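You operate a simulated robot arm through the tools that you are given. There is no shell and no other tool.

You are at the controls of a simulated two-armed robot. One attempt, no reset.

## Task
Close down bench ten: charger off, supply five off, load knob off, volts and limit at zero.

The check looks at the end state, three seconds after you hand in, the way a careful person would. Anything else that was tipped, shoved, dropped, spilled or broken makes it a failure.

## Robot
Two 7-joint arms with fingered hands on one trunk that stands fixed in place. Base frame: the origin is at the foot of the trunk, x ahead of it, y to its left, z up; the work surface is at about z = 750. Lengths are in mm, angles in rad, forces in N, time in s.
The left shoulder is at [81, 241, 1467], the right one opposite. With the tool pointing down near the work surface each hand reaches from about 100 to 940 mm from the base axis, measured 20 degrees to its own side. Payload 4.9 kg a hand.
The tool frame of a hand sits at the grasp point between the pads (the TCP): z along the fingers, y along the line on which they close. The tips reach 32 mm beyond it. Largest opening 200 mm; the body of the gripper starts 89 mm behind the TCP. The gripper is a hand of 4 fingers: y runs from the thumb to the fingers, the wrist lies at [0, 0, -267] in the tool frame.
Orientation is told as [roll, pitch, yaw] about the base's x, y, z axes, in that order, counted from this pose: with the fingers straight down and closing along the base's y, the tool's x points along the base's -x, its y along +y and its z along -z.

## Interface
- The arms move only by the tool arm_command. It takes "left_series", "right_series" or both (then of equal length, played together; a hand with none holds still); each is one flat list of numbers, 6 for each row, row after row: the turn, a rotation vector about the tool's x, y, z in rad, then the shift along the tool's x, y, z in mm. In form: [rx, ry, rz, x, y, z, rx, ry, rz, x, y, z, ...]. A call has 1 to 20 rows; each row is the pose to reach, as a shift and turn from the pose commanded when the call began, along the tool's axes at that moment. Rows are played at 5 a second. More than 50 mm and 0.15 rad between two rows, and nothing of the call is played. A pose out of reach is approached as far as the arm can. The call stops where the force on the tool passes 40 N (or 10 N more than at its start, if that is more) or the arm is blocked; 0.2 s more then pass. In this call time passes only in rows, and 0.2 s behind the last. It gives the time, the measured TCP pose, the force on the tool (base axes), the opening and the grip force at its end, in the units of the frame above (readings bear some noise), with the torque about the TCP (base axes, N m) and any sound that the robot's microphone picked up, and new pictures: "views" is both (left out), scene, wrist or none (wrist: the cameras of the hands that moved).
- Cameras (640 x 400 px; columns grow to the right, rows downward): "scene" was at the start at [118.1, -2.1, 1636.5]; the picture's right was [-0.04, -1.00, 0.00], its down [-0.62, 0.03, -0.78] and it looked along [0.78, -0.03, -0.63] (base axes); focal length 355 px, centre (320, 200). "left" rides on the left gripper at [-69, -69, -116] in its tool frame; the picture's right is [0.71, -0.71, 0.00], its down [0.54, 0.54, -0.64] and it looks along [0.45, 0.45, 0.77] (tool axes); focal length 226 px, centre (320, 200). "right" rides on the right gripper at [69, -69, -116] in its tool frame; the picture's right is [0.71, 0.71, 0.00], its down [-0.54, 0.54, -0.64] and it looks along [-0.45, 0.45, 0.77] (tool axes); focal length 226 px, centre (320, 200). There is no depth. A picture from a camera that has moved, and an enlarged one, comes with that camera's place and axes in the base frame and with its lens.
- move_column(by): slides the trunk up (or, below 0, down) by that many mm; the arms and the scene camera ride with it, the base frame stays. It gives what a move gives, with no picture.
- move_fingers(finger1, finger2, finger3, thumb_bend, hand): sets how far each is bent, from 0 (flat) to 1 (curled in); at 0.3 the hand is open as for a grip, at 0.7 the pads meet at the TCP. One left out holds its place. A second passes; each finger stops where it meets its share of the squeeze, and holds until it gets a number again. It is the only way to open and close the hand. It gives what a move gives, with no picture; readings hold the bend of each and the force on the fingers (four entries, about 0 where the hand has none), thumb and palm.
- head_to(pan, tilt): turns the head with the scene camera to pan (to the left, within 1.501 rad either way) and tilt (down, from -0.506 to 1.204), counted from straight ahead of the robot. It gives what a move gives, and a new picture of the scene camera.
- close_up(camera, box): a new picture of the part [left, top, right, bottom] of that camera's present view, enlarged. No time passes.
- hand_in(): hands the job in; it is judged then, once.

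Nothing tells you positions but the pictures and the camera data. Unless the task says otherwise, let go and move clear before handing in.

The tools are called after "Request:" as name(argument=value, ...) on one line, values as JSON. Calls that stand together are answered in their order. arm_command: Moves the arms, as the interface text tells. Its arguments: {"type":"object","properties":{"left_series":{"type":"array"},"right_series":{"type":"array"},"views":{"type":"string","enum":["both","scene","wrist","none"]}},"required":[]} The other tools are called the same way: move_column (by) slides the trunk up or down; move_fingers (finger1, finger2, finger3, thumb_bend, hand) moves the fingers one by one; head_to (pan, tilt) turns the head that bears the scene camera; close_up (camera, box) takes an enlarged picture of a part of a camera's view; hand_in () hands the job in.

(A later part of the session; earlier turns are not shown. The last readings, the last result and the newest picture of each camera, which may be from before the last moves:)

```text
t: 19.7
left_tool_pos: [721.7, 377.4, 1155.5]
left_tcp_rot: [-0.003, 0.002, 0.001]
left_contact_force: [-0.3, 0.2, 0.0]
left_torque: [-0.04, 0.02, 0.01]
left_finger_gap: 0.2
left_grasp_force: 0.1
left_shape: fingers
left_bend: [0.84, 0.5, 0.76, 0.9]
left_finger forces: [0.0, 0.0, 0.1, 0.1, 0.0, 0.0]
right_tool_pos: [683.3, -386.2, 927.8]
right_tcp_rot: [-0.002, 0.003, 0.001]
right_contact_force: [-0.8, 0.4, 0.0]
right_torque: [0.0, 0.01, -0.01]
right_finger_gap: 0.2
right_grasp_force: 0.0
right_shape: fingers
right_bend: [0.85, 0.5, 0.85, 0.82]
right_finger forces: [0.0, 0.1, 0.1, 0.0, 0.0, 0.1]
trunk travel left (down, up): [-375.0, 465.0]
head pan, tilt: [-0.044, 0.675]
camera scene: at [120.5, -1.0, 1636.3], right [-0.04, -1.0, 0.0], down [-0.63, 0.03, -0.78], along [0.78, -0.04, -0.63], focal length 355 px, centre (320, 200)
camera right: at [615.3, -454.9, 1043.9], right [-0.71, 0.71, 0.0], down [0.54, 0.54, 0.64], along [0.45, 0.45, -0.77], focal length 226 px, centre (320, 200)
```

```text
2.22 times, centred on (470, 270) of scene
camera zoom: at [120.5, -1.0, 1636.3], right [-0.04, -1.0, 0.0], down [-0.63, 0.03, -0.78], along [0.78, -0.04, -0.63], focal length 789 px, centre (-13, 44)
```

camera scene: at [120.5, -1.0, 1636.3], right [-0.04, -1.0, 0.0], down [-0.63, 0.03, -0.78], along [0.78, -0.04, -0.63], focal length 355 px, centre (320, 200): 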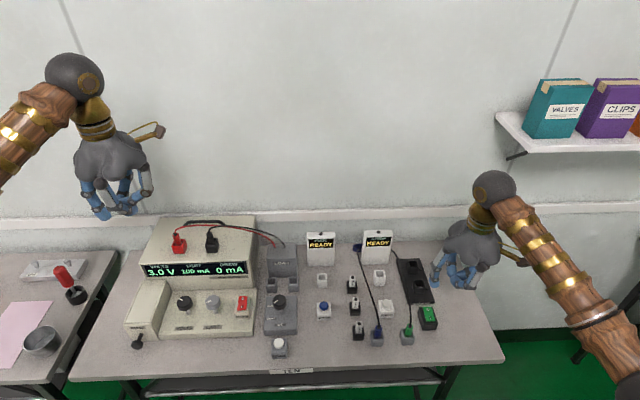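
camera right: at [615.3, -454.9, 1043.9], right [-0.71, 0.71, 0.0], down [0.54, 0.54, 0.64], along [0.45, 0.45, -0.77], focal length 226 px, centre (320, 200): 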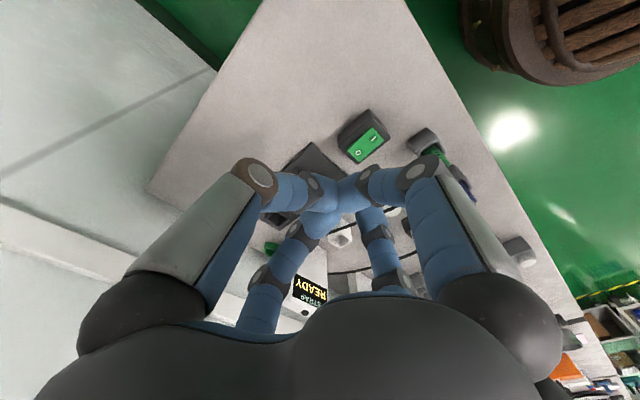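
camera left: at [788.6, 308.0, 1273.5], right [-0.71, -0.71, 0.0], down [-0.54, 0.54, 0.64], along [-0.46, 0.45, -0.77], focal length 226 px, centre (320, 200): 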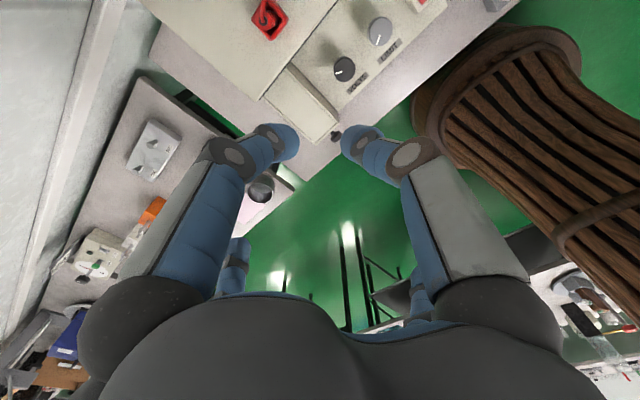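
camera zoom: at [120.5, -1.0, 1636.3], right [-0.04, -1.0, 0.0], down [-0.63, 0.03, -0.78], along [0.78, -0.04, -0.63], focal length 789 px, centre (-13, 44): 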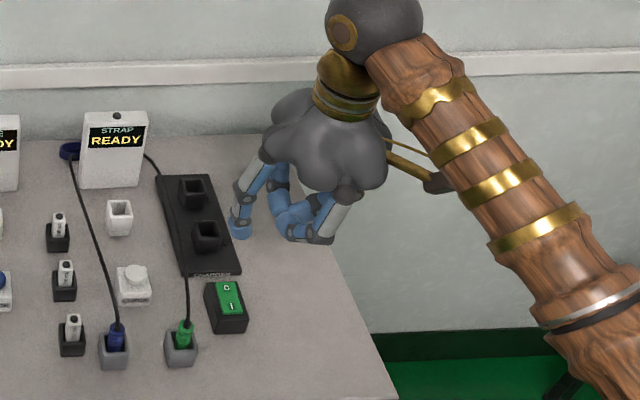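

The extended fingertip is at about (683, -319, 885), and its projection falls on the "O" end of the charger rocker. I'll lower it to just above and check.

Request:
arm_command(right_series=[0, 0, 0, 1, -3, 30, 0, 0, 0, 1, -3, 60, 0, 0, 0, 1, -3, 82], views="both")

Request:
close_up(camera="scene", box=[380, 240, 480, 340])

Request:
close_up(camera="right", box=[260, 60, 460, 220])

```text
t: 20.5
left_tool_pos: [718.0, 376.4, 1157.0]
left_tcp_rot: [-0.001, 0.004, 0.0]
left_contact_force: [0.4, 0.6, 0.5]
left_torque: [-0.01, 0.0, 0.04]
left_finger_gap: 0.1
left_grasp_force: 0.1
left_shape: fingers
left_bend: [0.84, 0.5, 0.76, 0.9]
left_finger forces: [0.1, 0.0, 0.0, 0.0, 0.1, 0.0]
right_tool_pos: [677.5, -388.1, 848.9]
right_tcp_rot: [-0.002, 0.0, 0.002]
right_contact_force: [1.1, 0.5, 0.9]
right_torque: [0.03, 0.02, -0.01]
right_finger_gap: 0.0
right_grasp_force: 0.0
right_shape: fingers
right_bend: [0.85, 0.5, 0.85, 0.82]
right_finger forces: [0.0, 0.0, 0.0, 0.1, 0.0, 0.0]
trunk travel left (down, up): [-375.0, 465.0]
head pan, tilt: [-0.044, 0.675]
camera scene: at [117.6, -2.5, 1636.6], right [-0.04, -1.0, 0.0], down [-0.62, 0.03, -0.78], along [0.78, -0.03, -0.63], focal length 355 px, centre (320, 200)
camera right: at [609.4, -458.2, 964.9], right [-0.71, 0.71, 0.0], down [0.54, 0.54, 0.64], along [0.45, 0.46, -0.77], focal length 226 px, centre (320, 200)
```

scene: 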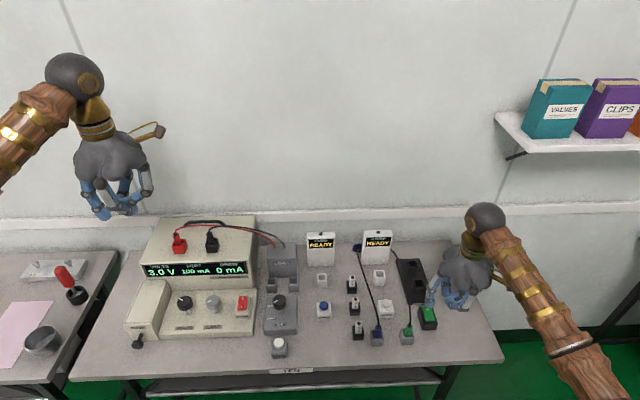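
right: 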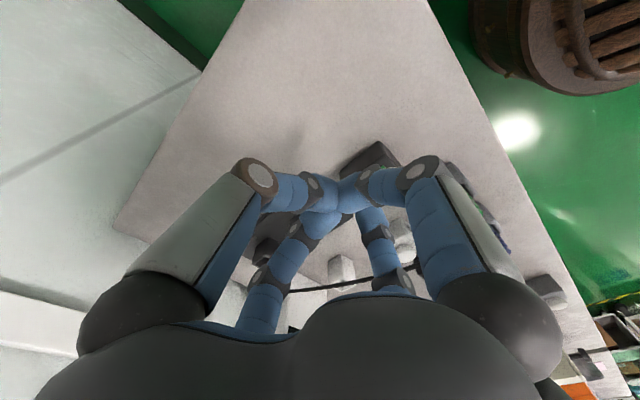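

```text
4.00 times, centred on (430, 290) of scene
camera zoom: at [117.6, -2.5, 1636.6], right [-0.04, -1.0, 0.0], down [-0.62, 0.03, -0.78], along [0.78, -0.03, -0.63], focal length 1420 px, centre (-120, -160)
```

zoom: 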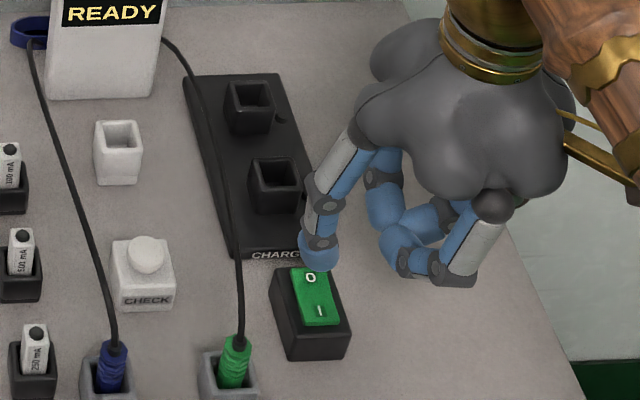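

```text
2.50 times, centred on (360, 140) of right
camera zoom: at [609.4, -458.2, 964.9], right [-0.71, 0.71, 0.0], down [0.54, 0.54, 0.64], along [0.45, 0.46, -0.77], focal length 565 px, centre (220, 350)
```

zoom: 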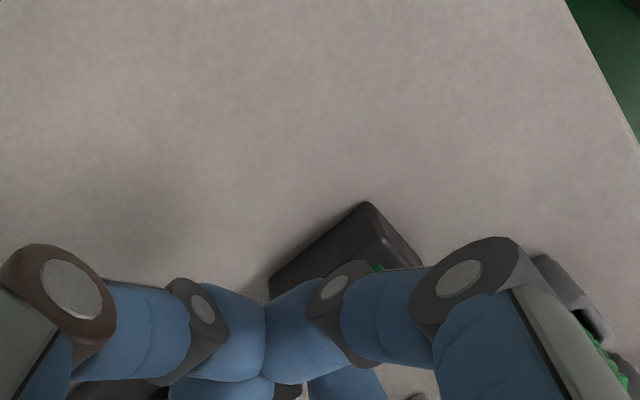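

The fingertip hovers about 18 mm above the "O" end. I'll shift it 2 mm left and press down gently in small steps.

Request:
arm_command(right_series=[0, 0, 0, -1, 2, 5, 0, 0, 0, -1, 2, 10, 0, 0, 0, -1, 2, 14], views="none")

Request:
arm_command(right_series=[0, 0, 0, 0, 0, 1.5, 0, 0, 0, 0, 0, 3], views="scene")

Request:
close_up(camera="scene", box=[400, 270, 460, 330])

```text
t: 21.3
left_tool_pos: [718.9, 376.6, 1157.3]
left_tcp_rot: [0.0, 0.0, -0.001]
left_contact_force: [0.4, 0.1, 0.6]
left_torque: [-0.02, 0.02, -0.02]
left_finger_gap: 0.2
left_grasp_force: 0.1
left_shape: fingers
left_bend: [0.84, 0.5, 0.76, 0.9]
left_finger forces: [0.0, 0.0, 0.1, 0.0, 0.1, 0.1]
right_tool_pos: [680.5, -387.8, 833.7]
right_tcp_rot: [0.001, 0.0, 0.001]
right_contact_force: [0.2, 0.5, 0.8]
right_torque: [0.03, 0.01, -0.01]
right_finger_gap: 0.0
right_grasp_force: 1.3
right_shape: fingers
right_bend: [0.85, 0.5, 0.85, 0.82]
right_finger forces: [0.0, 0.8, 0.1, 0.1, 0.0, 0.0]
trunk travel left (down, up): [-375.0, 465.0]
head pan, tilt: [-0.044, 0.675]
```

```text
t: 21.9
left_tool_pos: [718.8, 377.3, 1157.9]
left_tcp_rot: [0.0, 0.003, 0.0]
left_contact_force: [-0.3, 0.0, -0.4]
left_torque: [0.01, -0.02, -0.02]
left_finger_gap: 0.2
left_grasp_force: 0.1
left_shape: fingers
left_bend: [0.84, 0.5, 0.76, 0.9]
left_finger forces: [0.1, 0.0, 0.0, 0.1, 0.0, 0.1]
right_tool_pos: [679.5, -387.1, 832.2]
right_tcp_rot: [0.0, -0.001, 0.0]
right_contact_force: [0.1, -0.6, 1.4]
right_torque: [0.12, -0.01, -0.02]
right_finger_gap: 0.0
right_grasp_force: 0.4
right_shape: fingers
right_bend: [0.85, 0.5, 0.85, 0.82]
right_finger forces: [0.0, 1.8, 0.0, 0.0, 0.1, 0.0]
trunk travel left (down, up): [-375.0, 465.0]
head pan, tilt: [-0.044, 0.675]
heard: click
camera scene: at [117.8, -1.8, 1636.6], right [-0.04, -1.0, 0.0], down [-0.62, 0.03, -0.78], along [0.78, -0.03, -0.63], focal length 355 px, centre (320, 200)
```

scene: 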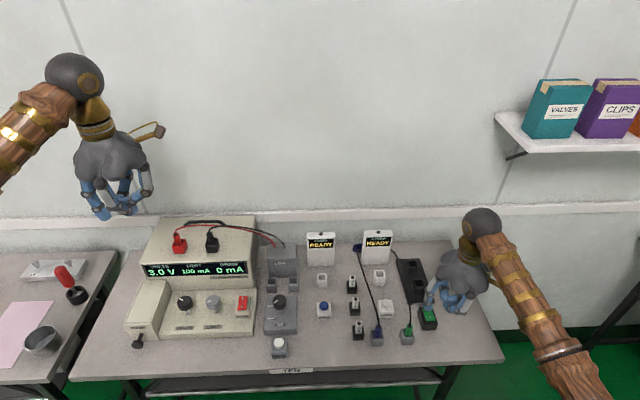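

```text
6.67 times, centred on (430, 300) of scene
camera zoom: at [117.8, -1.8, 1636.6], right [-0.04, -1.0, 0.0], down [-0.62, 0.03, -0.78], along [0.78, -0.03, -0.63], focal length 2367 px, centre (-413, -467)
```

zoom: 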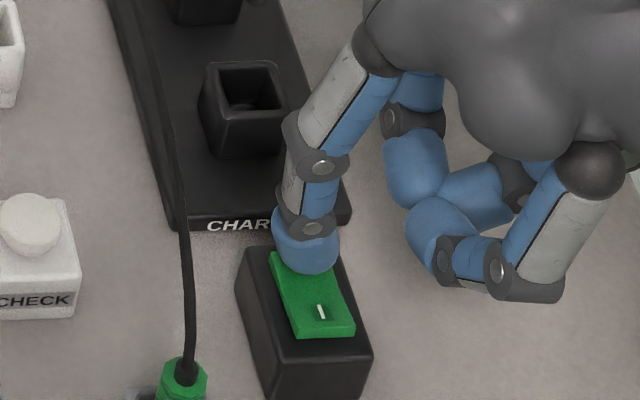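

I heard a click and the I end now stands up, so the charger has flipped. I'll lift the right hand clear and check.

Request:
arm_command(right_series=[0, 0, 0, 0, 0, -30, 0, 0, 0, 0, 0, -70, 0, 0, 0, 0, -20, -110, 0, 0, 0, 20, -50, -140, 0, 0, 0, 40, -80, -160], views="scene")

Request:
close_up(camera="scene", box=[407, 295, 447, 335])

```text
t: 23.1
left_tool_pos: [717.5, 377.7, 1158.7]
left_tcp_rot: [-0.001, 0.0, 0.003]
left_contact_force: [-0.2, -0.1, 0.1]
left_torque: [-0.02, -0.04, 0.0]
left_finger_gap: 0.0
left_grasp_force: 0.0
left_shape: fingers
left_bend: [0.84, 0.5, 0.76, 0.9]
left_finger forces: [0.0, 0.0, 0.0, 0.1, 0.1, 0.0]
right_tool_pos: [636.5, -466.2, 990.5]
right_tcp_rot: [0.002, 0.0, 0.002]
right_contact_force: [0.1, 0.3, 0.4]
right_torque: [-0.01, -0.02, -0.01]
right_finger_gap: 0.2
right_grasp_force: 0.2
right_shape: fingers
right_bend: [0.85, 0.5, 0.85, 0.82]
right_finger forces: [0.0, 0.0, 0.0, 0.0, 0.0, 0.0]
trunk travel left (down, up): [-375.0, 465.0]
head pan, tilt: [-0.044, 0.675]
camera scene: at [116.4, -3.0, 1636.6], right [-0.04, -1.0, 0.0], down [-0.62, 0.03, -0.78], along [0.78, -0.03, -0.62], focal length 355 px, centre (320, 200)
```

scene: 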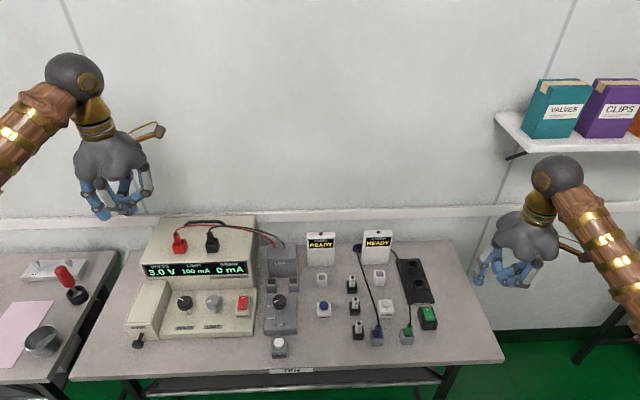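

```text
10.00 times, centred on (427, 315) of scene
camera zoom: at [116.4, -3.0, 1636.6], right [-0.04, -1.0, 0.0], down [-0.62, 0.03, -0.78], along [0.78, -0.03, -0.62], focal length 3551 px, centre (-750, -950)
```

zoom: 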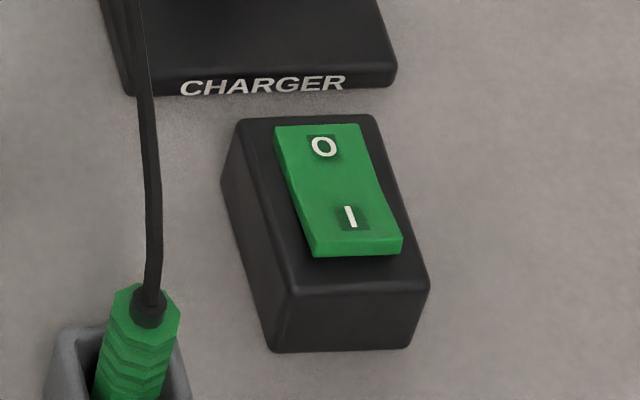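

The charger rocker is now pressed on its O side and its housing hasn't moved. Next, the left hand: open all fingers evenly and come above the VOLTS knob at (703.5, 334), yawed so the fingers straddle it diagonally.

Request:
move_fingers(hand="left", finger1=0.5, finger2=0.5, finger3=0.5, thumb_bend=0.5)

Request:
arm_command(left_series=[0, 0, 0.1418, 2, -5.4, 24, 0, 0, 0.2835, 4, -10.8, 48, 0, 0, 0.4253, 6, -16.2, 72, 0, 0, 0.567, 8, -21.6, 96, 0, 0, 0.7088, 10, -27, 120, 0, 0, 0.8505, 12, -32.4, 144, 0, 0, 0.9923, 14, -37.8, 170, 0, 0, 1.134, 16, -43, 192], views="both")

```text
t: 24.1
left_tool_pos: [719.9, 375.4, 1156.7]
left_tcp_rot: [0.001, 0.002, -0.002]
left_contact_force: [-0.3, -0.3, -0.3]
left_torque: [0.0, 0.0, 0.02]
left_finger_gap: 68.6
left_grasp_force: 0.0
left_shape: fingers
left_bend: [0.5, 0.5, 0.5, 0.5]
left_finger forces: [0.0, 0.0, 0.0, 0.1, 0.0, 0.0]
right_tool_pos: [637.7, -466.8, 990.8]
right_tcp_rot: [0.001, -0.001, -0.001]
right_contact_force: [0.0, -1.1, -0.3]
right_torque: [-0.01, 0.02, 0.01]
right_finger_gap: 0.0
right_grasp_force: 0.0
right_shape: fingers
right_bend: [0.85, 0.5, 0.85, 0.82]
right_finger forces: [0.0, 0.1, 0.0, 0.0, 0.0, 0.1]
trunk travel left (down, up): [-375.0, 465.0]
head pan, tilt: [-0.044, 0.675]
```

```text
t: 25.9
left_tool_pos: [705.7, 334.5, 965.1]
left_tcp_rot: [-0.002, 0.002, -1.133]
left_contact_force: [-0.8, 0.7, -0.1]
left_torque: [0.01, 0.02, 0.01]
left_finger_gap: 68.9
left_grasp_force: 0.1
left_shape: fingers
left_bend: [0.5, 0.5, 0.5, 0.5]
left_finger forces: [0.0, 0.0, 0.1, 0.0, 0.0, 0.0]
right_tool_pos: [637.5, -467.1, 990.1]
right_tcp_rot: [-0.001, -0.001, 0.0]
right_contact_force: [0.0, 0.3, -0.3]
right_torque: [0.01, -0.03, 0.01]
right_finger_gap: 0.0
right_grasp_force: 0.0
right_shape: fingers
right_bend: [0.85, 0.5, 0.85, 0.82]
right_finger forces: [0.0, 0.0, 0.0, 0.0, 0.0, 0.0]
trunk travel left (down, up): [-375.0, 465.0]
head pan, tilt: [-0.044, 0.675]
camera scene: at [118.4, -2.5, 1636.6], right [-0.04, -1.0, 0.0], down [-0.62, 0.03, -0.78], along [0.78, -0.03, -0.63], focal length 355 px, centre (320, 200)
camera left: at [672.4, 242.8, 1082.0], right [-0.94, 0.34, 0.0], down [0.26, 0.72, 0.64], along [0.22, 0.6, -0.77], focal length 226 px, centre (320, 200)
```

scene: 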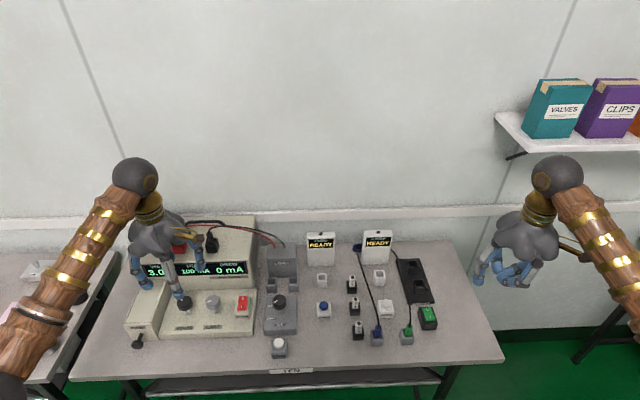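
left: 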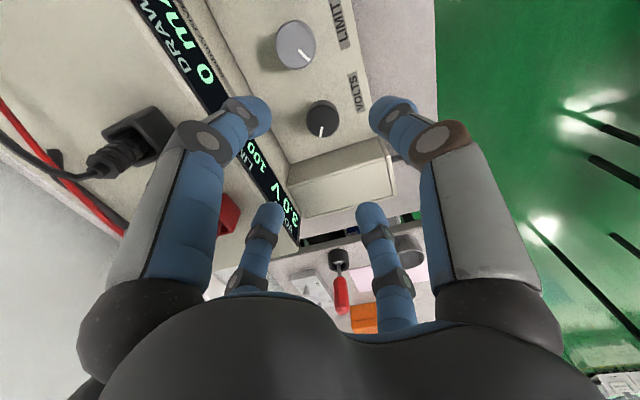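

The wrist camera looks straight at the VOLTS knob between the open fingers. I'll zoom in to refine its centre before descending.

Request:
close_up(camera="left", box=[240, 0, 400, 160])

Request:
close_up(camera="scene", box=[110, 200, 270, 340])

```text
2.50 times, centred on (320, 80) of left
camera zoom: at [672.4, 242.8, 1082.0], right [-0.94, 0.34, 0.0], down [0.26, 0.72, 0.64], along [0.22, 0.6, -0.77], focal length 565 px, centre (320, 500)
```

zoom: 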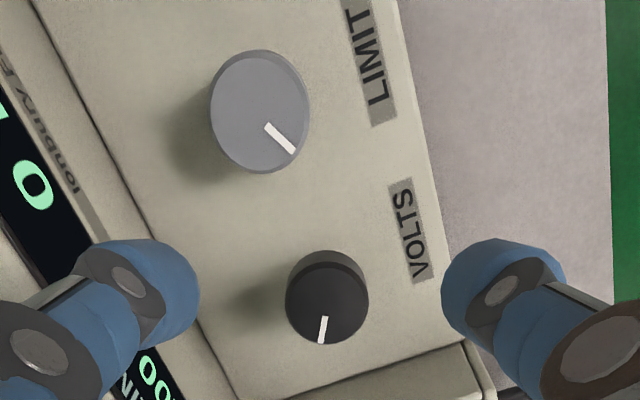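

```text
2.86 times, centred on (190, 270) of scene
camera zoom: at [118.4, -2.5, 1636.6], right [-0.04, -1.0, 0.0], down [-0.62, 0.03, -0.78], along [0.78, -0.03, -0.63], focal length 1015 px, centre (691, 0)
```

zoom: 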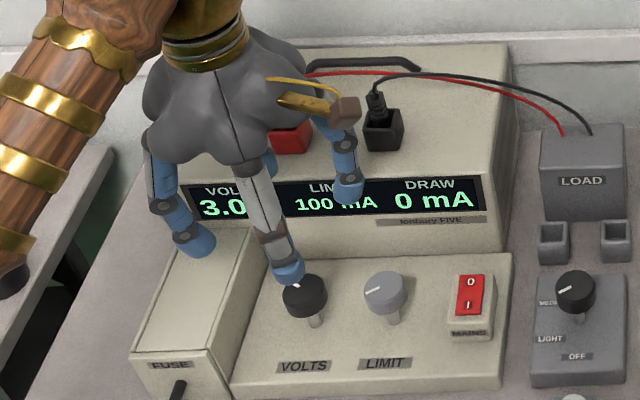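

The refined VOLTS centre is about (702.5, 334), with the hand directly above it. I'll narrow the fingers slightly and descend around the cap, staying well above the panel.

Request:
move_fingers(hand="left", finger1=0.54, finger2=0.54, finger3=0.54, thumb_bend=0.54)

Request:
arm_command(left_series=[0, 0, 0, 0.3, -0.4, 40, 0, 0, 0, 0.6, -0.9, 75, 0, 0, 0, 0.6, -0.9, 98], views="both")

Request:
close_up(camera="scene", box=[120, 220, 260, 340])

Request:
close_up(camera="left", box=[200, 40, 440, 260])

```text
t: 26.9
left_tool_pos: [706.5, 334.3, 964.9]
left_tcp_rot: [-0.003, 0.001, -1.133]
left_contact_force: [-0.5, 0.2, 0.4]
left_torque: [0.0, 0.0, 0.01]
left_finger_gap: 55.4
left_grasp_force: 0.0
left_shape: fingers
left_bend: [0.54, 0.54, 0.54, 0.54]
left_finger forces: [0.0, 0.0, 0.0, 0.0, 0.0, 0.1]
right_tool_pos: [637.8, -466.2, 989.7]
right_tcp_rot: [0.0, 0.001, -0.001]
right_contact_force: [-0.4, 0.3, 0.7]
right_torque: [-0.04, -0.01, -0.01]
right_finger_gap: 0.0
right_grasp_force: 0.1
right_shape: fingers
right_bend: [0.85, 0.5, 0.85, 0.82]
right_finger forces: [0.0, 0.0, 0.1, 0.0, 0.1, 0.0]
trunk travel left (down, up): [-375.0, 465.0]
head pan, tilt: [-0.044, 0.675]
```

```text
t: 27.7
left_tool_pos: [703.8, 335.1, 866.2]
left_tcp_rot: [0.002, 0.001, -1.134]
left_contact_force: [-0.8, 0.4, 0.1]
left_torque: [0.01, -0.01, -0.01]
left_finger_gap: 54.9
left_grasp_force: 0.0
left_shape: fingers
left_bend: [0.54, 0.54, 0.54, 0.54]
left_finger forces: [0.0, 0.0, 0.0, 0.0, 0.0, 0.0]
right_tool_pos: [638.1, -466.7, 991.5]
right_tcp_rot: [0.0, 0.0, 0.001]
right_contact_force: [-0.2, 0.6, 0.2]
right_torque: [0.01, -0.01, -0.03]
right_finger_gap: 0.3
right_grasp_force: 0.0
right_shape: fingers
right_bend: [0.85, 0.5, 0.85, 0.82]
right_finger forces: [0.0, 0.1, 0.1, 0.0, 0.1, 0.1]
trunk travel left (down, up): [-375.0, 465.0]
head pan, tilt: [-0.044, 0.675]
camera scene: at [118.1, -2.3, 1636.6], right [-0.04, -1.0, 0.0], down [-0.62, 0.03, -0.78], along [0.78, -0.03, -0.63], focal length 355 px, centre (320, 200)
camera left: at [669.7, 242.9, 984.3], right [-0.94, 0.34, 0.0], down [0.26, 0.72, 0.64], along [0.22, 0.6, -0.77], focal length 226 px, centre (320, 200)
```

scene: 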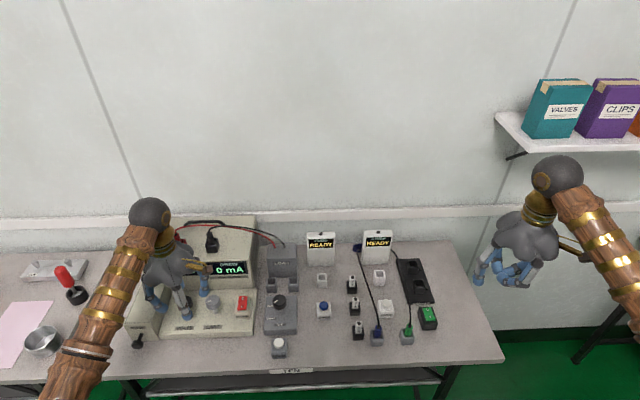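
left: 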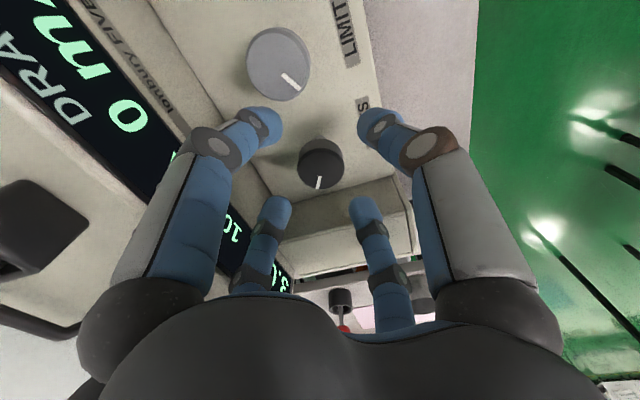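

```text
3.33 times, centred on (190, 280) of scene
camera zoom: at [118.1, -2.3, 1636.6], right [-0.04, -1.0, 0.0], down [-0.62, 0.03, -0.78], along [0.78, -0.03, -0.63], focal length 1184 px, centre (753, -67)
```

zoom: 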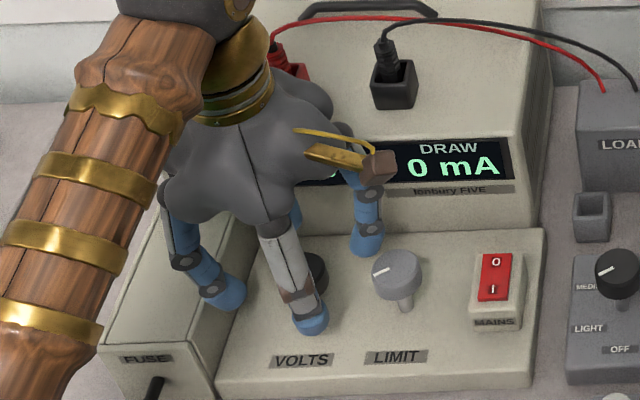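

```text
1.82 times, centred on (320, 150) of left
camera zoom: at [669.7, 242.9, 984.3], right [-0.94, 0.34, 0.0], down [0.26, 0.72, 0.64], along [0.22, 0.6, -0.77], focal length 411 px, centre (320, 291)
```

zoom: 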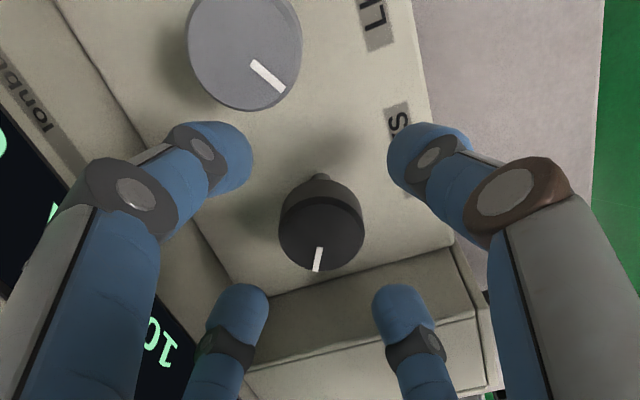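

The knob cap is centred between the four fingertips. I'll descend the last 20 mm and close evenly on the cap.

Request:
arm_command(left_series=[0, 0, 0, 0, 0, 10, 0, 0, 0, 0, 0, 20], views="none")

Request:
move_fingers(hand="left", finger1=0.6, finger2=0.6, finger3=0.6, thumb_bend=0.6)

Request:
close_up(camera="left", box=[200, 60, 440, 240])

```text
t: 28.3
left_tool_pos: [702.2, 333.6, 847.9]
left_tcp_rot: [-0.002, 0.001, -1.135]
left_contact_force: [0.2, -0.3, 0.4]
left_torque: [0.02, 0.01, -0.02]
left_finger_gap: 55.2
left_grasp_force: 0.2
left_shape: fingers
left_bend: [0.54, 0.54, 0.54, 0.54]
left_finger forces: [0.1, 0.0, 0.0, 0.0, 0.1, 0.1]
right_tool_pos: [638.4, -466.7, 990.3]
right_tcp_rot: [-0.001, 0.0, 0.0]
right_contact_force: [0.1, -0.1, -0.2]
right_torque: [0.01, 0.02, 0.02]
right_finger_gap: 0.0
right_grasp_force: 0.1
right_shape: fingers
right_bend: [0.85, 0.5, 0.85, 0.82]
right_finger forces: [0.0, 0.1, 0.0, 0.0, 0.0, 0.0]
trunk travel left (down, up): [-375.0, 465.0]
head pan, tilt: [-0.044, 0.675]
```

```text
t: 29.3
left_tool_pos: [702.8, 334.2, 848.1]
left_tcp_rot: [-0.002, 0.001, -1.134]
left_contact_force: [1.0, -0.1, 0.0]
left_torque: [0.01, 0.04, 0.0]
left_finger_gap: 34.0
left_grasp_force: 0.0
left_shape: fingers
left_bend: [0.6, 0.6, 0.6, 0.6]
left_finger forces: [0.1, 0.1, 0.1, 0.0, 0.0, 0.0]
right_tool_pos: [637.0, -466.3, 989.9]
right_tcp_rot: [-0.001, 0.001, 0.0]
right_contact_force: [-0.2, -0.6, -0.5]
right_torque: [-0.01, -0.01, -0.01]
right_finger_gap: 0.0
right_grasp_force: 0.0
right_shape: fingers
right_bend: [0.85, 0.5, 0.85, 0.82]
right_finger forces: [0.0, 0.2, 0.0, 0.0, 0.0, 0.0]
trunk travel left (down, up): [-375.0, 465.0]
head pan, tilt: [-0.044, 0.675]
```

```text
2.22 times, centred on (320, 150) of left
camera zoom: at [669.5, 242.1, 964.6], right [-0.94, 0.34, 0.0], down [0.26, 0.72, 0.64], along [0.22, 0.6, -0.77], focal length 502 px, centre (320, 311)
```

zoom: 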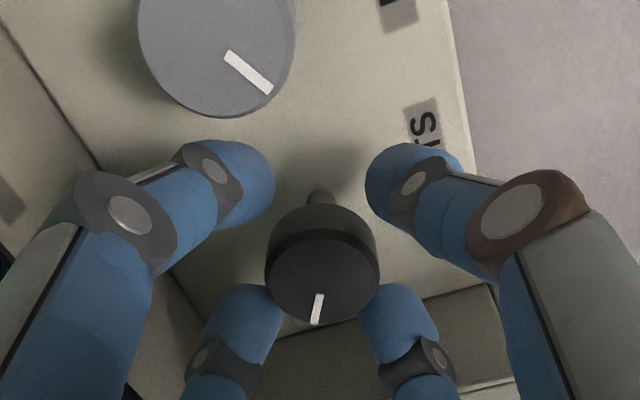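

The fingers aren't touching the cap yet at 0.60 but look centred. I'll close further in two steps and watch the contact forces.

Request:
move_fingers(hand="left", finger1=0.63, finger2=0.63, finger3=0.63, thumb_bend=0.63)

Request:
move_fingers(hand="left", finger1=0.66, finger2=0.66, finger3=0.66, thumb_bend=0.66)

Request:
close_up(camera="left", box=[200, 60, 440, 240])

```text
t: 30.3
left_tool_pos: [701.4, 333.4, 847.7]
left_tcp_rot: [0.0, 0.0, -1.134]
left_contact_force: [-0.8, 0.1, 0.1]
left_torque: [0.01, 0.01, -0.01]
left_finger_gap: 24.0
left_grasp_force: 1.3
left_shape: fingers
left_bend: [0.63, 0.63, 0.62, 0.63]
left_finger forces: [0.1, 0.4, 0.7, 0.0, 0.9, 0.0]
right_tool_pos: [637.9, -467.0, 989.3]
right_tcp_rot: [-0.002, -0.001, 0.0]
right_contact_force: [-0.2, -0.1, 0.3]
right_torque: [-0.01, 0.03, 0.01]
right_finger_gap: 0.0
right_grasp_force: 0.2
right_shape: fingers
right_bend: [0.85, 0.5, 0.85, 0.82]
right_finger forces: [0.1, 0.0, 0.0, 0.0, 0.0, 0.0]
trunk travel left (down, up): [-375.0, 465.0]
head pan, tilt: [-0.044, 0.675]
```

```text
t: 31.3
left_tool_pos: [701.8, 333.4, 847.1]
left_tcp_rot: [-0.003, 0.0, -1.134]
left_contact_force: [-2.3, -0.4, -0.5]
left_torque: [0.01, 0.05, 0.02]
left_finger_gap: 21.8
left_grasp_force: 8.4
left_shape: fingers
left_bend: [0.64, 0.64, 0.63, 0.64]
left_finger forces: [3.2, 3.5, 3.9, 0.0, 5.6, 0.1]
right_tool_pos: [636.8, -467.3, 991.1]
right_tcp_rot: [-0.001, 0.0, -0.001]
right_contact_force: [-0.2, -0.3, 0.0]
right_torque: [0.0, 0.0, 0.02]
right_finger_gap: 0.0
right_grasp_force: 0.0
right_shape: fingers
right_bend: [0.85, 0.5, 0.85, 0.82]
right_finger forces: [0.0, 0.0, 0.1, 0.0, 0.0, 0.1]
trunk travel left (down, up): [-375.0, 465.0]
head pan, tilt: [-0.044, 0.675]
```

```text
2.22 times, centred on (320, 150) of left
camera zoom: at [669.3, 242.1, 964.7], right [-0.94, 0.34, 0.0], down [0.26, 0.72, 0.64], along [0.22, 0.6, -0.77], focal length 502 px, centre (320, 311)
```

zoom: 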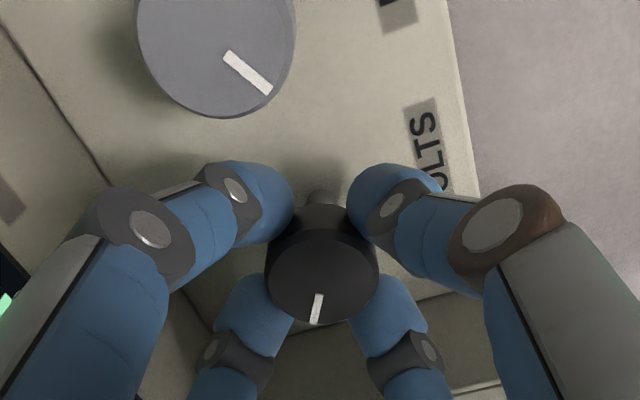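

All four fingers hold the cap at about 4 N each. I'll turn the hand counter-clockwise by 40°, about the vertical axis, and check the pointer follows.

Request:
arm_command(left_series=[0, 0, -0.07, 0, 0, 0, 0, 0, -0.14, 0, 0, 0, 0, 0, -0.21, 0, 0, 0, 0, 0, -0.28, 0, 0, 0, 0, 0, -0.35, 0, 0, 0, 0, 0, -0.42, 0, 0, 0, 0, 0, -0.49, 0, 0, 0, 0, 0, -0.56, 0, 0, 0, 0, 0, -0.63, 0, 0, 0, 0, 0, -0.698, 0, 0, 0], views="both")

Request:
close_up(camera="left", box=[200, 60, 440, 240])

Request:
close_up(camera="scene", box=[120, 220, 260, 340])

```text
t: 33.5
left_tool_pos: [701.8, 333.2, 847.2]
left_tcp_rot: [-0.001, 0.001, -0.435]
left_contact_force: [3.0, -0.8, 6.2]
left_torque: [-0.01, -0.19, 0.0]
left_finger_gap: 22.1
left_grasp_force: 9.8
left_shape: fingers
left_bend: [0.63, 0.63, 0.64, 0.64]
left_finger forces: [5.3, 5.4, 3.5, 0.0, 5.2, 0.0]
right_tool_pos: [637.4, -467.6, 989.8]
right_tcp_rot: [-0.001, 0.001, -0.002]
right_contact_force: [0.5, -1.0, -0.4]
right_torque: [-0.01, -0.02, -0.02]
right_finger_gap: 0.0
right_grasp_force: 0.0
right_shape: fingers
right_bend: [0.85, 0.5, 0.85, 0.82]
right_finger forces: [0.0, 0.0, 0.0, 0.1, 0.0, 0.0]
trunk travel left (down, up): [-375.0, 465.0]
head pan, tilt: [-0.044, 0.675]
camera scene: at [117.7, -2.9, 1636.6], right [-0.04, -1.0, 0.0], down [-0.62, 0.03, -0.78], along [0.78, -0.03, -0.63], focal length 355 px, centre (320, 200)
camera left: at [734.8, 242.0, 963.8], right [-0.94, -0.34, 0.0], down [-0.26, 0.72, 0.64], along [-0.22, 0.6, -0.77], focal length 226 px, centre (320, 200)
```

scene: 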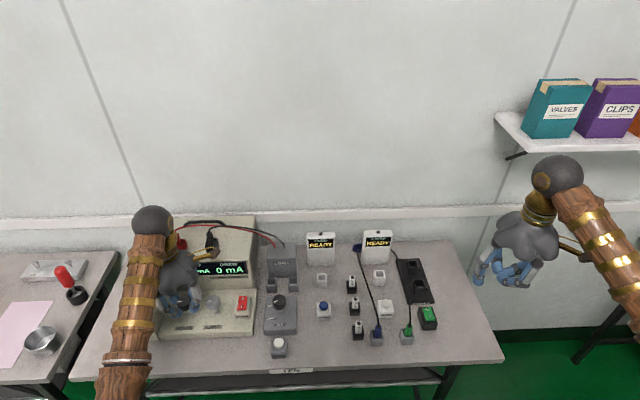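
left: 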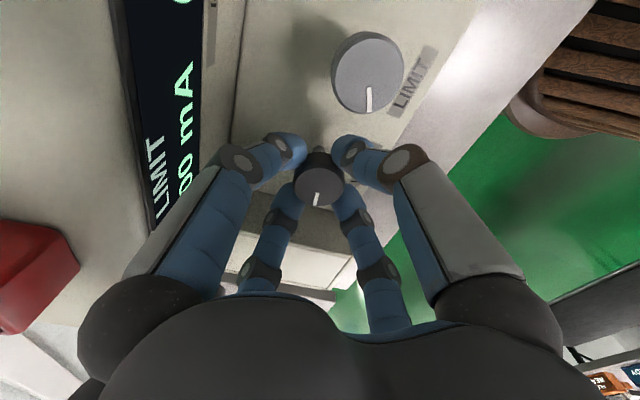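

```text
2.22 times, centred on (320, 150) of left
camera zoom: at [734.8, 242.0, 963.8], right [-0.94, -0.34, 0.0], down [-0.26, 0.72, 0.64], along [-0.22, 0.6, -0.77], focal length 502 px, centre (320, 311)
```

zoom: 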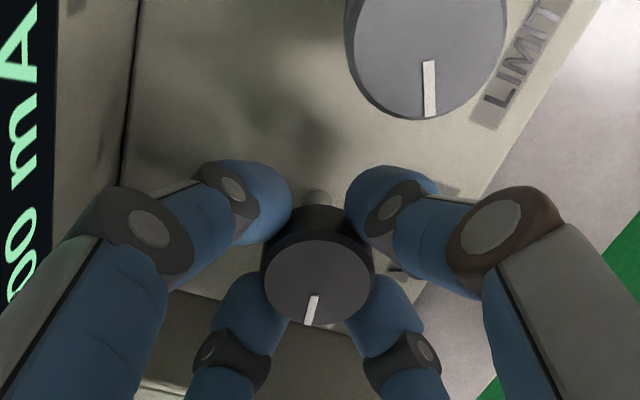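

```text
3.33 times, centred on (190, 280) of scene
camera zoom: at [117.7, -2.9, 1636.6], right [-0.04, -1.0, 0.0], down [-0.62, 0.03, -0.78], along [0.78, -0.03, -0.63], focal length 1184 px, centre (753, -67)
```

zoom: 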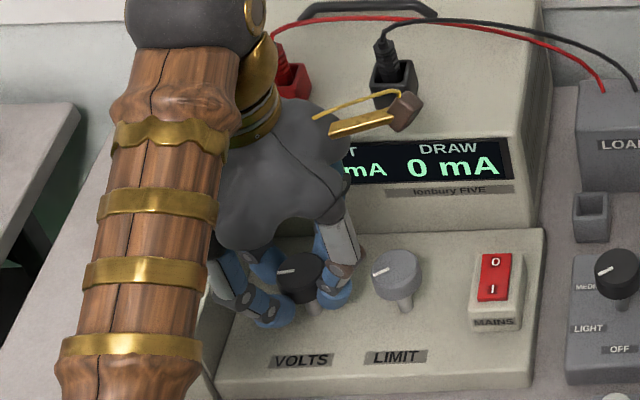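

The knob turned with the hand, and the pointer went from about 62° to about 100°. I'll open slightly, rotate back, and lift to read the voltage display.

Request:
move_fingers(hand="left", finger1=0.56, finger2=0.56, finger3=0.56, thumb_bend=0.56)

Request:
arm_command(left_series=[0, 0, 0.14, 0, 0, 0, 0, 0, 0.28, 0, 0, 0, 0, 0, 0.42, 0, 0, 0, 0, 0, 0.56, 0, 0, 0, 0, 0, 0.698, 0, 0, 0], views="both")

Request:
close_up(camera="left", box=[140, 60, 440, 300])

```text
t: 34.5
left_tool_pos: [701.4, 333.7, 846.6]
left_tcp_rot: [0.002, 0.002, -0.437]
left_contact_force: [0.3, -0.2, -0.1]
left_torque: [-0.02, -0.02, -0.01]
left_finger_gap: 47.0
left_grasp_force: 0.1
left_shape: fingers
left_bend: [0.56, 0.56, 0.56, 0.56]
left_finger forces: [0.0, 0.0, 0.0, 0.0, 0.0, 0.0]
right_tool_pos: [638.0, -466.6, 990.0]
right_tcp_rot: [-0.001, 0.001, 0.001]
right_contact_force: [-0.1, -0.4, -0.3]
right_torque: [-0.01, -0.05, -0.02]
right_finger_gap: 0.0
right_grasp_force: 0.2
right_shape: fingers
right_bend: [0.85, 0.5, 0.85, 0.82]
right_finger forces: [0.0, 0.0, 0.0, 0.0, 0.0, 0.0]
trunk travel left (down, up): [-375.0, 465.0]
head pan, tilt: [-0.044, 0.675]
```

```text
t: 35.7
left_tool_pos: [701.4, 334.7, 846.4]
left_tcp_rot: [-0.004, 0.0, -1.136]
left_contact_force: [-0.6, 0.1, 0.1]
left_torque: [-0.01, 0.02, -0.02]
left_finger_gap: 46.9
left_grasp_force: 0.1
left_shape: fingers
left_bend: [0.56, 0.56, 0.56, 0.56]
left_finger forces: [0.0, 0.0, 0.0, 0.1, 0.0, 0.1]
right_tool_pos: [638.1, -467.9, 990.0]
right_tcp_rot: [-0.001, -0.001, -0.003]
right_contact_force: [0.3, 0.7, 0.6]
right_torque: [-0.05, 0.03, 0.02]
right_finger_gap: 0.0
right_grasp_force: 0.0
right_shape: fingers
right_bend: [0.85, 0.5, 0.85, 0.82]
right_finger forces: [0.1, 0.1, 0.1, 0.0, 0.0, 0.1]
trunk travel left (down, up): [-375.0, 465.0]
head pan, tilt: [-0.044, 0.675]
camera scene: at [118.0, -2.2, 1636.5], right [-0.04, -1.0, 0.0], down [-0.62, 0.03, -0.78], along [0.78, -0.03, -0.63], focal length 355 px, centre (320, 200)
camera left: at [668.5, 242.6, 963.9], right [-0.94, 0.34, 0.0], down [0.26, 0.72, 0.64], along [0.22, 0.6, -0.77], focal length 226 px, centre (320, 200)
```

scene: 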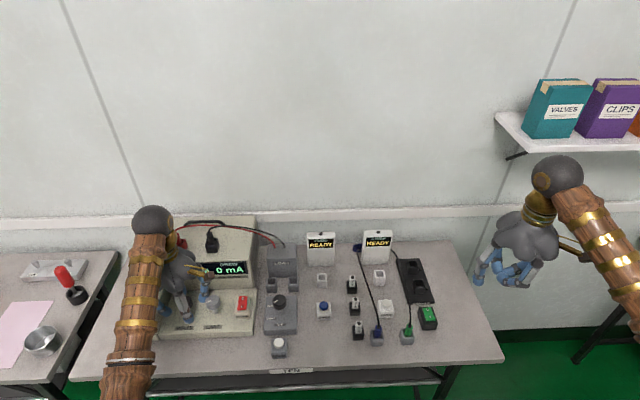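
left: 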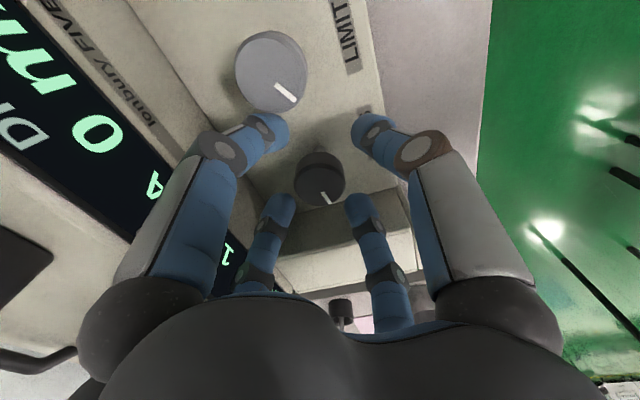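

```text
1.67 times, centred on (290, 180) of left
camera zoom: at [668.5, 242.6, 963.9], right [-0.94, 0.34, 0.0], down [0.26, 0.72, 0.64], along [0.22, 0.6, -0.77], focal length 377 px, centre (370, 233)
```

zoom: 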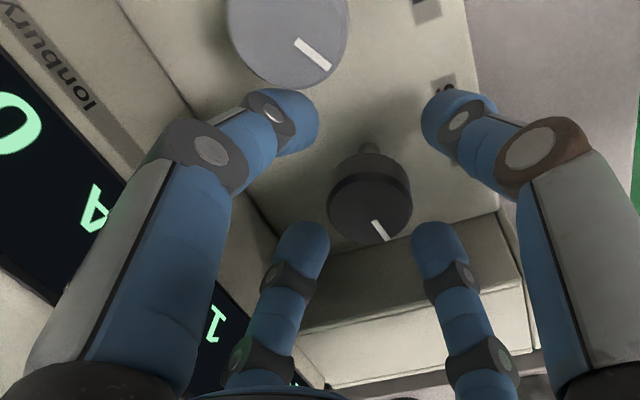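

The pointer now sits near 100°. I'll lift the hand to read the display before the next stroke.

Request:
arm_command(left_series=[0, 0, 0, 0, 0, -40, 0, 0, 0, 0, 0, -80, 0, 0, 0, 0, 0, -119], views="none")

Request:
close_up(camera="scene", box=[120, 220, 280, 340])

Request:
close_up(camera="left", box=[120, 0, 440, 260])

```text
t: 36.5
left_tool_pos: [700.9, 333.4, 967.6]
left_tcp_rot: [-0.001, 0.002, -1.135]
left_contact_force: [0.3, -0.3, 0.2]
left_torque: [-0.01, 0.03, -0.02]
left_finger_gap: 47.3
left_grasp_force: 0.1
left_shape: fingers
left_bend: [0.56, 0.56, 0.56, 0.56]
left_finger forces: [0.0, 0.0, 0.0, 0.0, 0.1, 0.1]
right_tool_pos: [637.8, -467.4, 989.6]
right_tcp_rot: [0.0, 0.0, -0.001]
right_contact_force: [-0.7, -0.4, 0.0]
right_torque: [-0.02, 0.0, 0.03]
right_finger_gap: 0.0
right_grasp_force: 0.1
right_shape: fingers
right_bend: [0.85, 0.5, 0.85, 0.82]
right_finger forces: [0.0, 0.0, 0.0, 0.1, 0.0, 0.1]
trunk travel left (down, up): [-375.0, 465.0]
head pan, tilt: [-0.044, 0.675]
```

```text
3.33 times, centred on (200, 280) of scene
camera zoom: at [117.8, -3.5, 1636.4], right [-0.04, -1.0, 0.0], down [-0.62, 0.03, -0.78], along [0.78, -0.03, -0.63], focal length 1184 px, centre (720, -67)
```

zoom: 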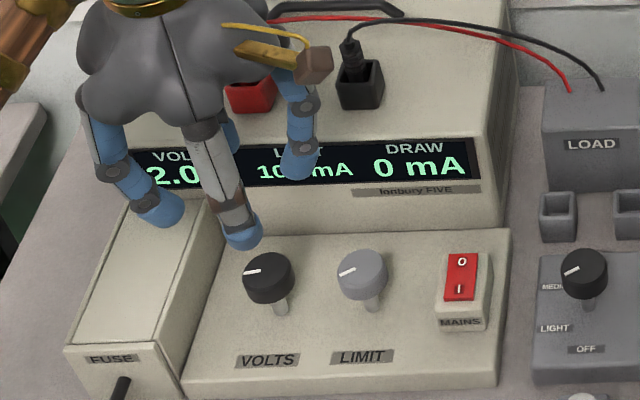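

```text
1.54 times, centred on (280, 130) of left
camera zoom: at [669.1, 242.0, 1085.0], right [-0.94, 0.34, 0.0], down [0.26, 0.72, 0.64], along [0.22, 0.6, -0.77], focal length 348 px, centre (382, 308)
```

zoom: 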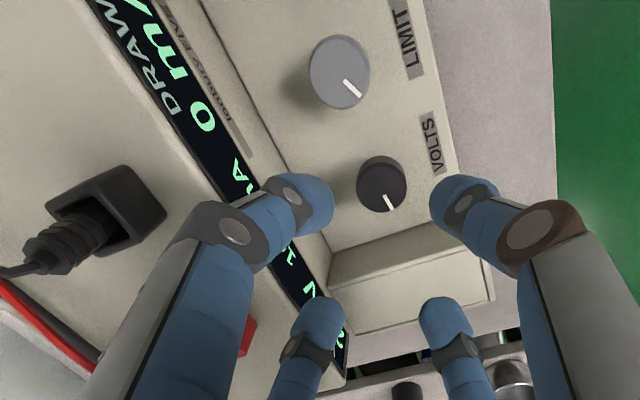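

The display reads about 2.0 V after the 40° stroke, so roughly 37° per volt; zero should be about 75–80° further. I'll go down for two more strokes.

Request:
arm_command(left_series=[0, 0, 0, 0, 0, 40, 0, 0, 0, 0, 0, 80, 0, 0, 0, 0, 0, 105, 0, 0, 0, 0, 0, 119], views="none")

Request:
move_fingers(hand="left", finger1=0.66, finger2=0.66, finger3=0.66, thumb_bend=0.66)

Request:
arm_command(left_series=[0, 0, -0.07, 0, 0, 0, 0, 0, -0.14, 0, 0, 0, 0, 0, -0.21, 0, 0, 0, 0, 0, -0.28, 0, 0, 0, 0, 0, -0.35, 0, 0, 0, 0, 0, -0.42, 0, 0, 0, 0, 0, -0.49, 0, 0, 0, 0, 0, -0.56, 0, 0, 0, 0, 0, -0.63, 0, 0, 0, 0, 0, -0.698, 0, 0, 0], views="wrist")

```text
t: 37.5
left_tool_pos: [700.8, 333.4, 848.4]
left_tcp_rot: [-0.002, 0.0, -1.134]
left_contact_force: [-0.2, 0.0, 0.3]
left_torque: [0.02, 0.02, -0.03]
left_finger_gap: 47.2
left_grasp_force: 0.1
left_shape: fingers
left_bend: [0.56, 0.56, 0.56, 0.56]
left_finger forces: [0.0, 0.0, 0.0, 0.0, 0.1, 0.1]
right_tool_pos: [637.3, -466.6, 990.0]
right_tcp_rot: [-0.001, 0.001, 0.001]
right_contact_force: [0.6, 1.0, 0.2]
right_torque: [-0.02, -0.01, 0.0]
right_finger_gap: 0.0
right_grasp_force: 0.0
right_shape: fingers
right_bend: [0.85, 0.5, 0.85, 0.82]
right_finger forces: [0.1, 0.0, 0.0, 0.0, 0.1, 0.0]
trunk travel left (down, up): [-375.0, 465.0]
head pan, tilt: [-0.044, 0.675]
```

```text
t: 38.5
left_tool_pos: [701.7, 334.1, 849.0]
left_tcp_rot: [-0.002, 0.001, -1.133]
left_contact_force: [-1.8, -0.3, -1.2]
left_torque: [-0.03, 0.06, 0.01]
left_finger_gap: 21.7
left_grasp_force: 7.6
left_shape: fingers
left_bend: [0.64, 0.63, 0.63, 0.64]
left_finger forces: [3.4, 4.0, 3.8, 0.0, 4.9, 0.0]
right_tool_pos: [638.0, -466.1, 990.3]
right_tcp_rot: [-0.001, 0.001, 0.001]
right_contact_force: [0.5, 0.5, -0.4]
right_torque: [-0.01, 0.01, 0.0]
right_finger_gap: 0.2
right_grasp_force: 0.1
right_shape: fingers
right_bend: [0.85, 0.5, 0.85, 0.82]
right_finger forces: [0.1, 0.0, 0.0, 0.0, 0.1, 0.0]
trunk travel left (down, up): [-375.0, 465.0]
head pan, tilt: [-0.044, 0.675]
```

```text
t: 40.7
left_tool_pos: [702.0, 332.4, 847.5]
left_tcp_rot: [-0.001, 0.001, -0.434]
left_contact_force: [1.5, -1.1, 1.8]
left_torque: [-0.04, -0.06, -0.03]
left_finger_gap: 21.5
left_grasp_force: 9.1
left_shape: fingers
left_bend: [0.64, 0.63, 0.64, 0.64]
left_finger forces: [4.3, 4.7, 3.6, 0.1, 5.1, 0.0]
right_tool_pos: [638.3, -468.0, 989.3]
right_tcp_rot: [0.0, 0.0, 0.001]
right_contact_force: [0.8, 0.5, 0.7]
right_torque: [0.0, -0.02, -0.03]
right_finger_gap: 0.0
right_grasp_force: 0.1
right_shape: fingers
right_bend: [0.85, 0.5, 0.85, 0.82]
right_finger forces: [0.0, 0.1, 0.0, 0.0, 0.1, 0.0]
trunk travel left (down, up): [-375.0, 465.0]
head pan, tilt: [-0.044, 0.675]
camera left: at [735.3, 242.0, 964.2], right [-0.94, -0.34, 0.0], down [-0.26, 0.72, 0.64], along [-0.22, 0.6, -0.77], focal length 226 px, centre (320, 200)
```

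left: 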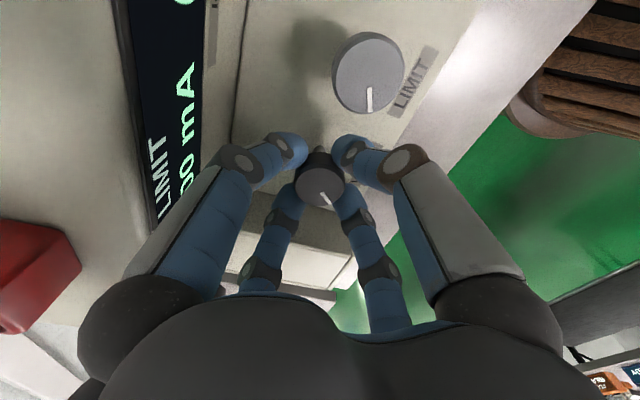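

The knob followed again. I'll open, rotate back, grip anew and do the third stroke.

Request:
move_fingers(hand="left", finger1=0.56, finger2=0.56, finger3=0.56, thumb_bend=0.56)

Request:
arm_command(left_series=[0, 0, 0.14, 0, 0, 0, 0, 0, 0.28, 0, 0, 0, 0, 0, 0.42, 0, 0, 0, 0, 0, 0.56, 0, 0, 0, 0, 0, 0.698, 0, 0, 0], views="none")

Request:
arm_command(left_series=[0, 0, 0, 0, 0, -40, 0, 0, 0, 0, 0, -80, 0, 0, 0, 0, 0, -119], views="none")

Request:
close_up(camera="scene", box=[120, 220, 280, 340])

```text
t: 41.7
left_tool_pos: [701.8, 333.9, 846.8]
left_tcp_rot: [0.0, 0.002, -0.438]
left_contact_force: [0.3, -0.3, 0.6]
left_torque: [0.01, 0.02, 0.05]
left_finger_gap: 46.8
left_grasp_force: 0.0
left_shape: fingers
left_bend: [0.56, 0.56, 0.56, 0.56]
left_finger forces: [0.0, 0.0, 0.0, 0.0, 0.1, 0.1]
right_tool_pos: [637.7, -465.8, 990.5]
right_tcp_rot: [-0.001, 0.0, -0.001]
right_contact_force: [0.1, -0.2, 0.5]
right_torque: [0.01, -0.04, 0.0]
right_finger_gap: 0.0
right_grasp_force: 0.0
right_shape: fingers
right_bend: [0.85, 0.5, 0.85, 0.82]
right_finger forces: [0.0, 0.0, 0.0, 0.0, 0.0, 0.0]
trunk travel left (down, up): [-375.0, 465.0]
head pan, tilt: [-0.044, 0.675]
```

```text
t: 42.9
left_tool_pos: [702.4, 333.8, 845.7]
left_tcp_rot: [-0.002, 0.001, -1.136]
left_contact_force: [-0.4, -1.0, 0.4]
left_torque: [-0.02, -0.03, -0.01]
left_finger_gap: 46.9
left_grasp_force: 0.1
left_shape: fingers
left_bend: [0.56, 0.56, 0.56, 0.56]
left_finger forces: [0.0, 0.1, 0.1, 0.0, 0.0, 0.0]
right_tool_pos: [637.9, -466.2, 990.3]
right_tcp_rot: [0.001, 0.0, 0.0]
right_contact_force: [-0.2, -0.2, -0.5]
right_torque: [0.0, 0.01, -0.02]
right_finger_gap: 0.0
right_grasp_force: 0.1
right_shape: fingers
right_bend: [0.85, 0.5, 0.85, 0.82]
right_finger forces: [0.0, 0.0, 0.0, 0.0, 0.1, 0.0]
trunk travel left (down, up): [-375.0, 465.0]
head pan, tilt: [-0.044, 0.675]
```

```text
t: 43.7
left_tool_pos: [699.5, 327.8, 964.0]
left_tcp_rot: [-0.004, 0.002, -1.133]
left_contact_force: [-0.6, 0.5, 0.6]
left_torque: [0.02, 0.0, 0.01]
left_finger_gap: 47.2
left_grasp_force: 0.0
left_shape: fingers
left_bend: [0.56, 0.56, 0.56, 0.56]
left_finger forces: [0.0, 0.0, 0.1, 0.1, 0.1, 0.0]
right_tool_pos: [637.0, -467.4, 989.6]
right_tcp_rot: [0.0, 0.0, 0.0]
right_contact_force: [-0.2, -0.2, -1.0]
right_torque: [0.0, -0.03, -0.01]
right_finger_gap: 0.0
right_grasp_force: 0.1
right_shape: fingers
right_bend: [0.85, 0.5, 0.85, 0.82]
right_finger forces: [0.0, 0.1, 0.1, 0.0, 0.0, 0.0]
trunk travel left (down, up): [-375.0, 465.0]
head pan, tilt: [-0.044, 0.675]
```

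```text
3.33 times, centred on (200, 280) of scene
camera zoom: at [117.7, -3.4, 1636.4], right [-0.04, -1.0, 0.0], down [-0.62, 0.03, -0.78], along [0.78, -0.03, -0.63], focal length 1184 px, centre (720, -67)
```

zoom: 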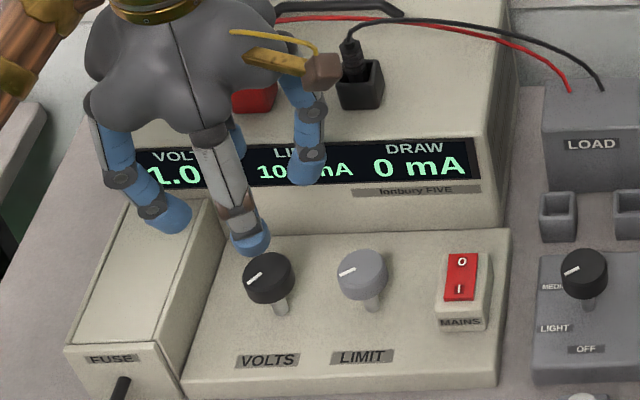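

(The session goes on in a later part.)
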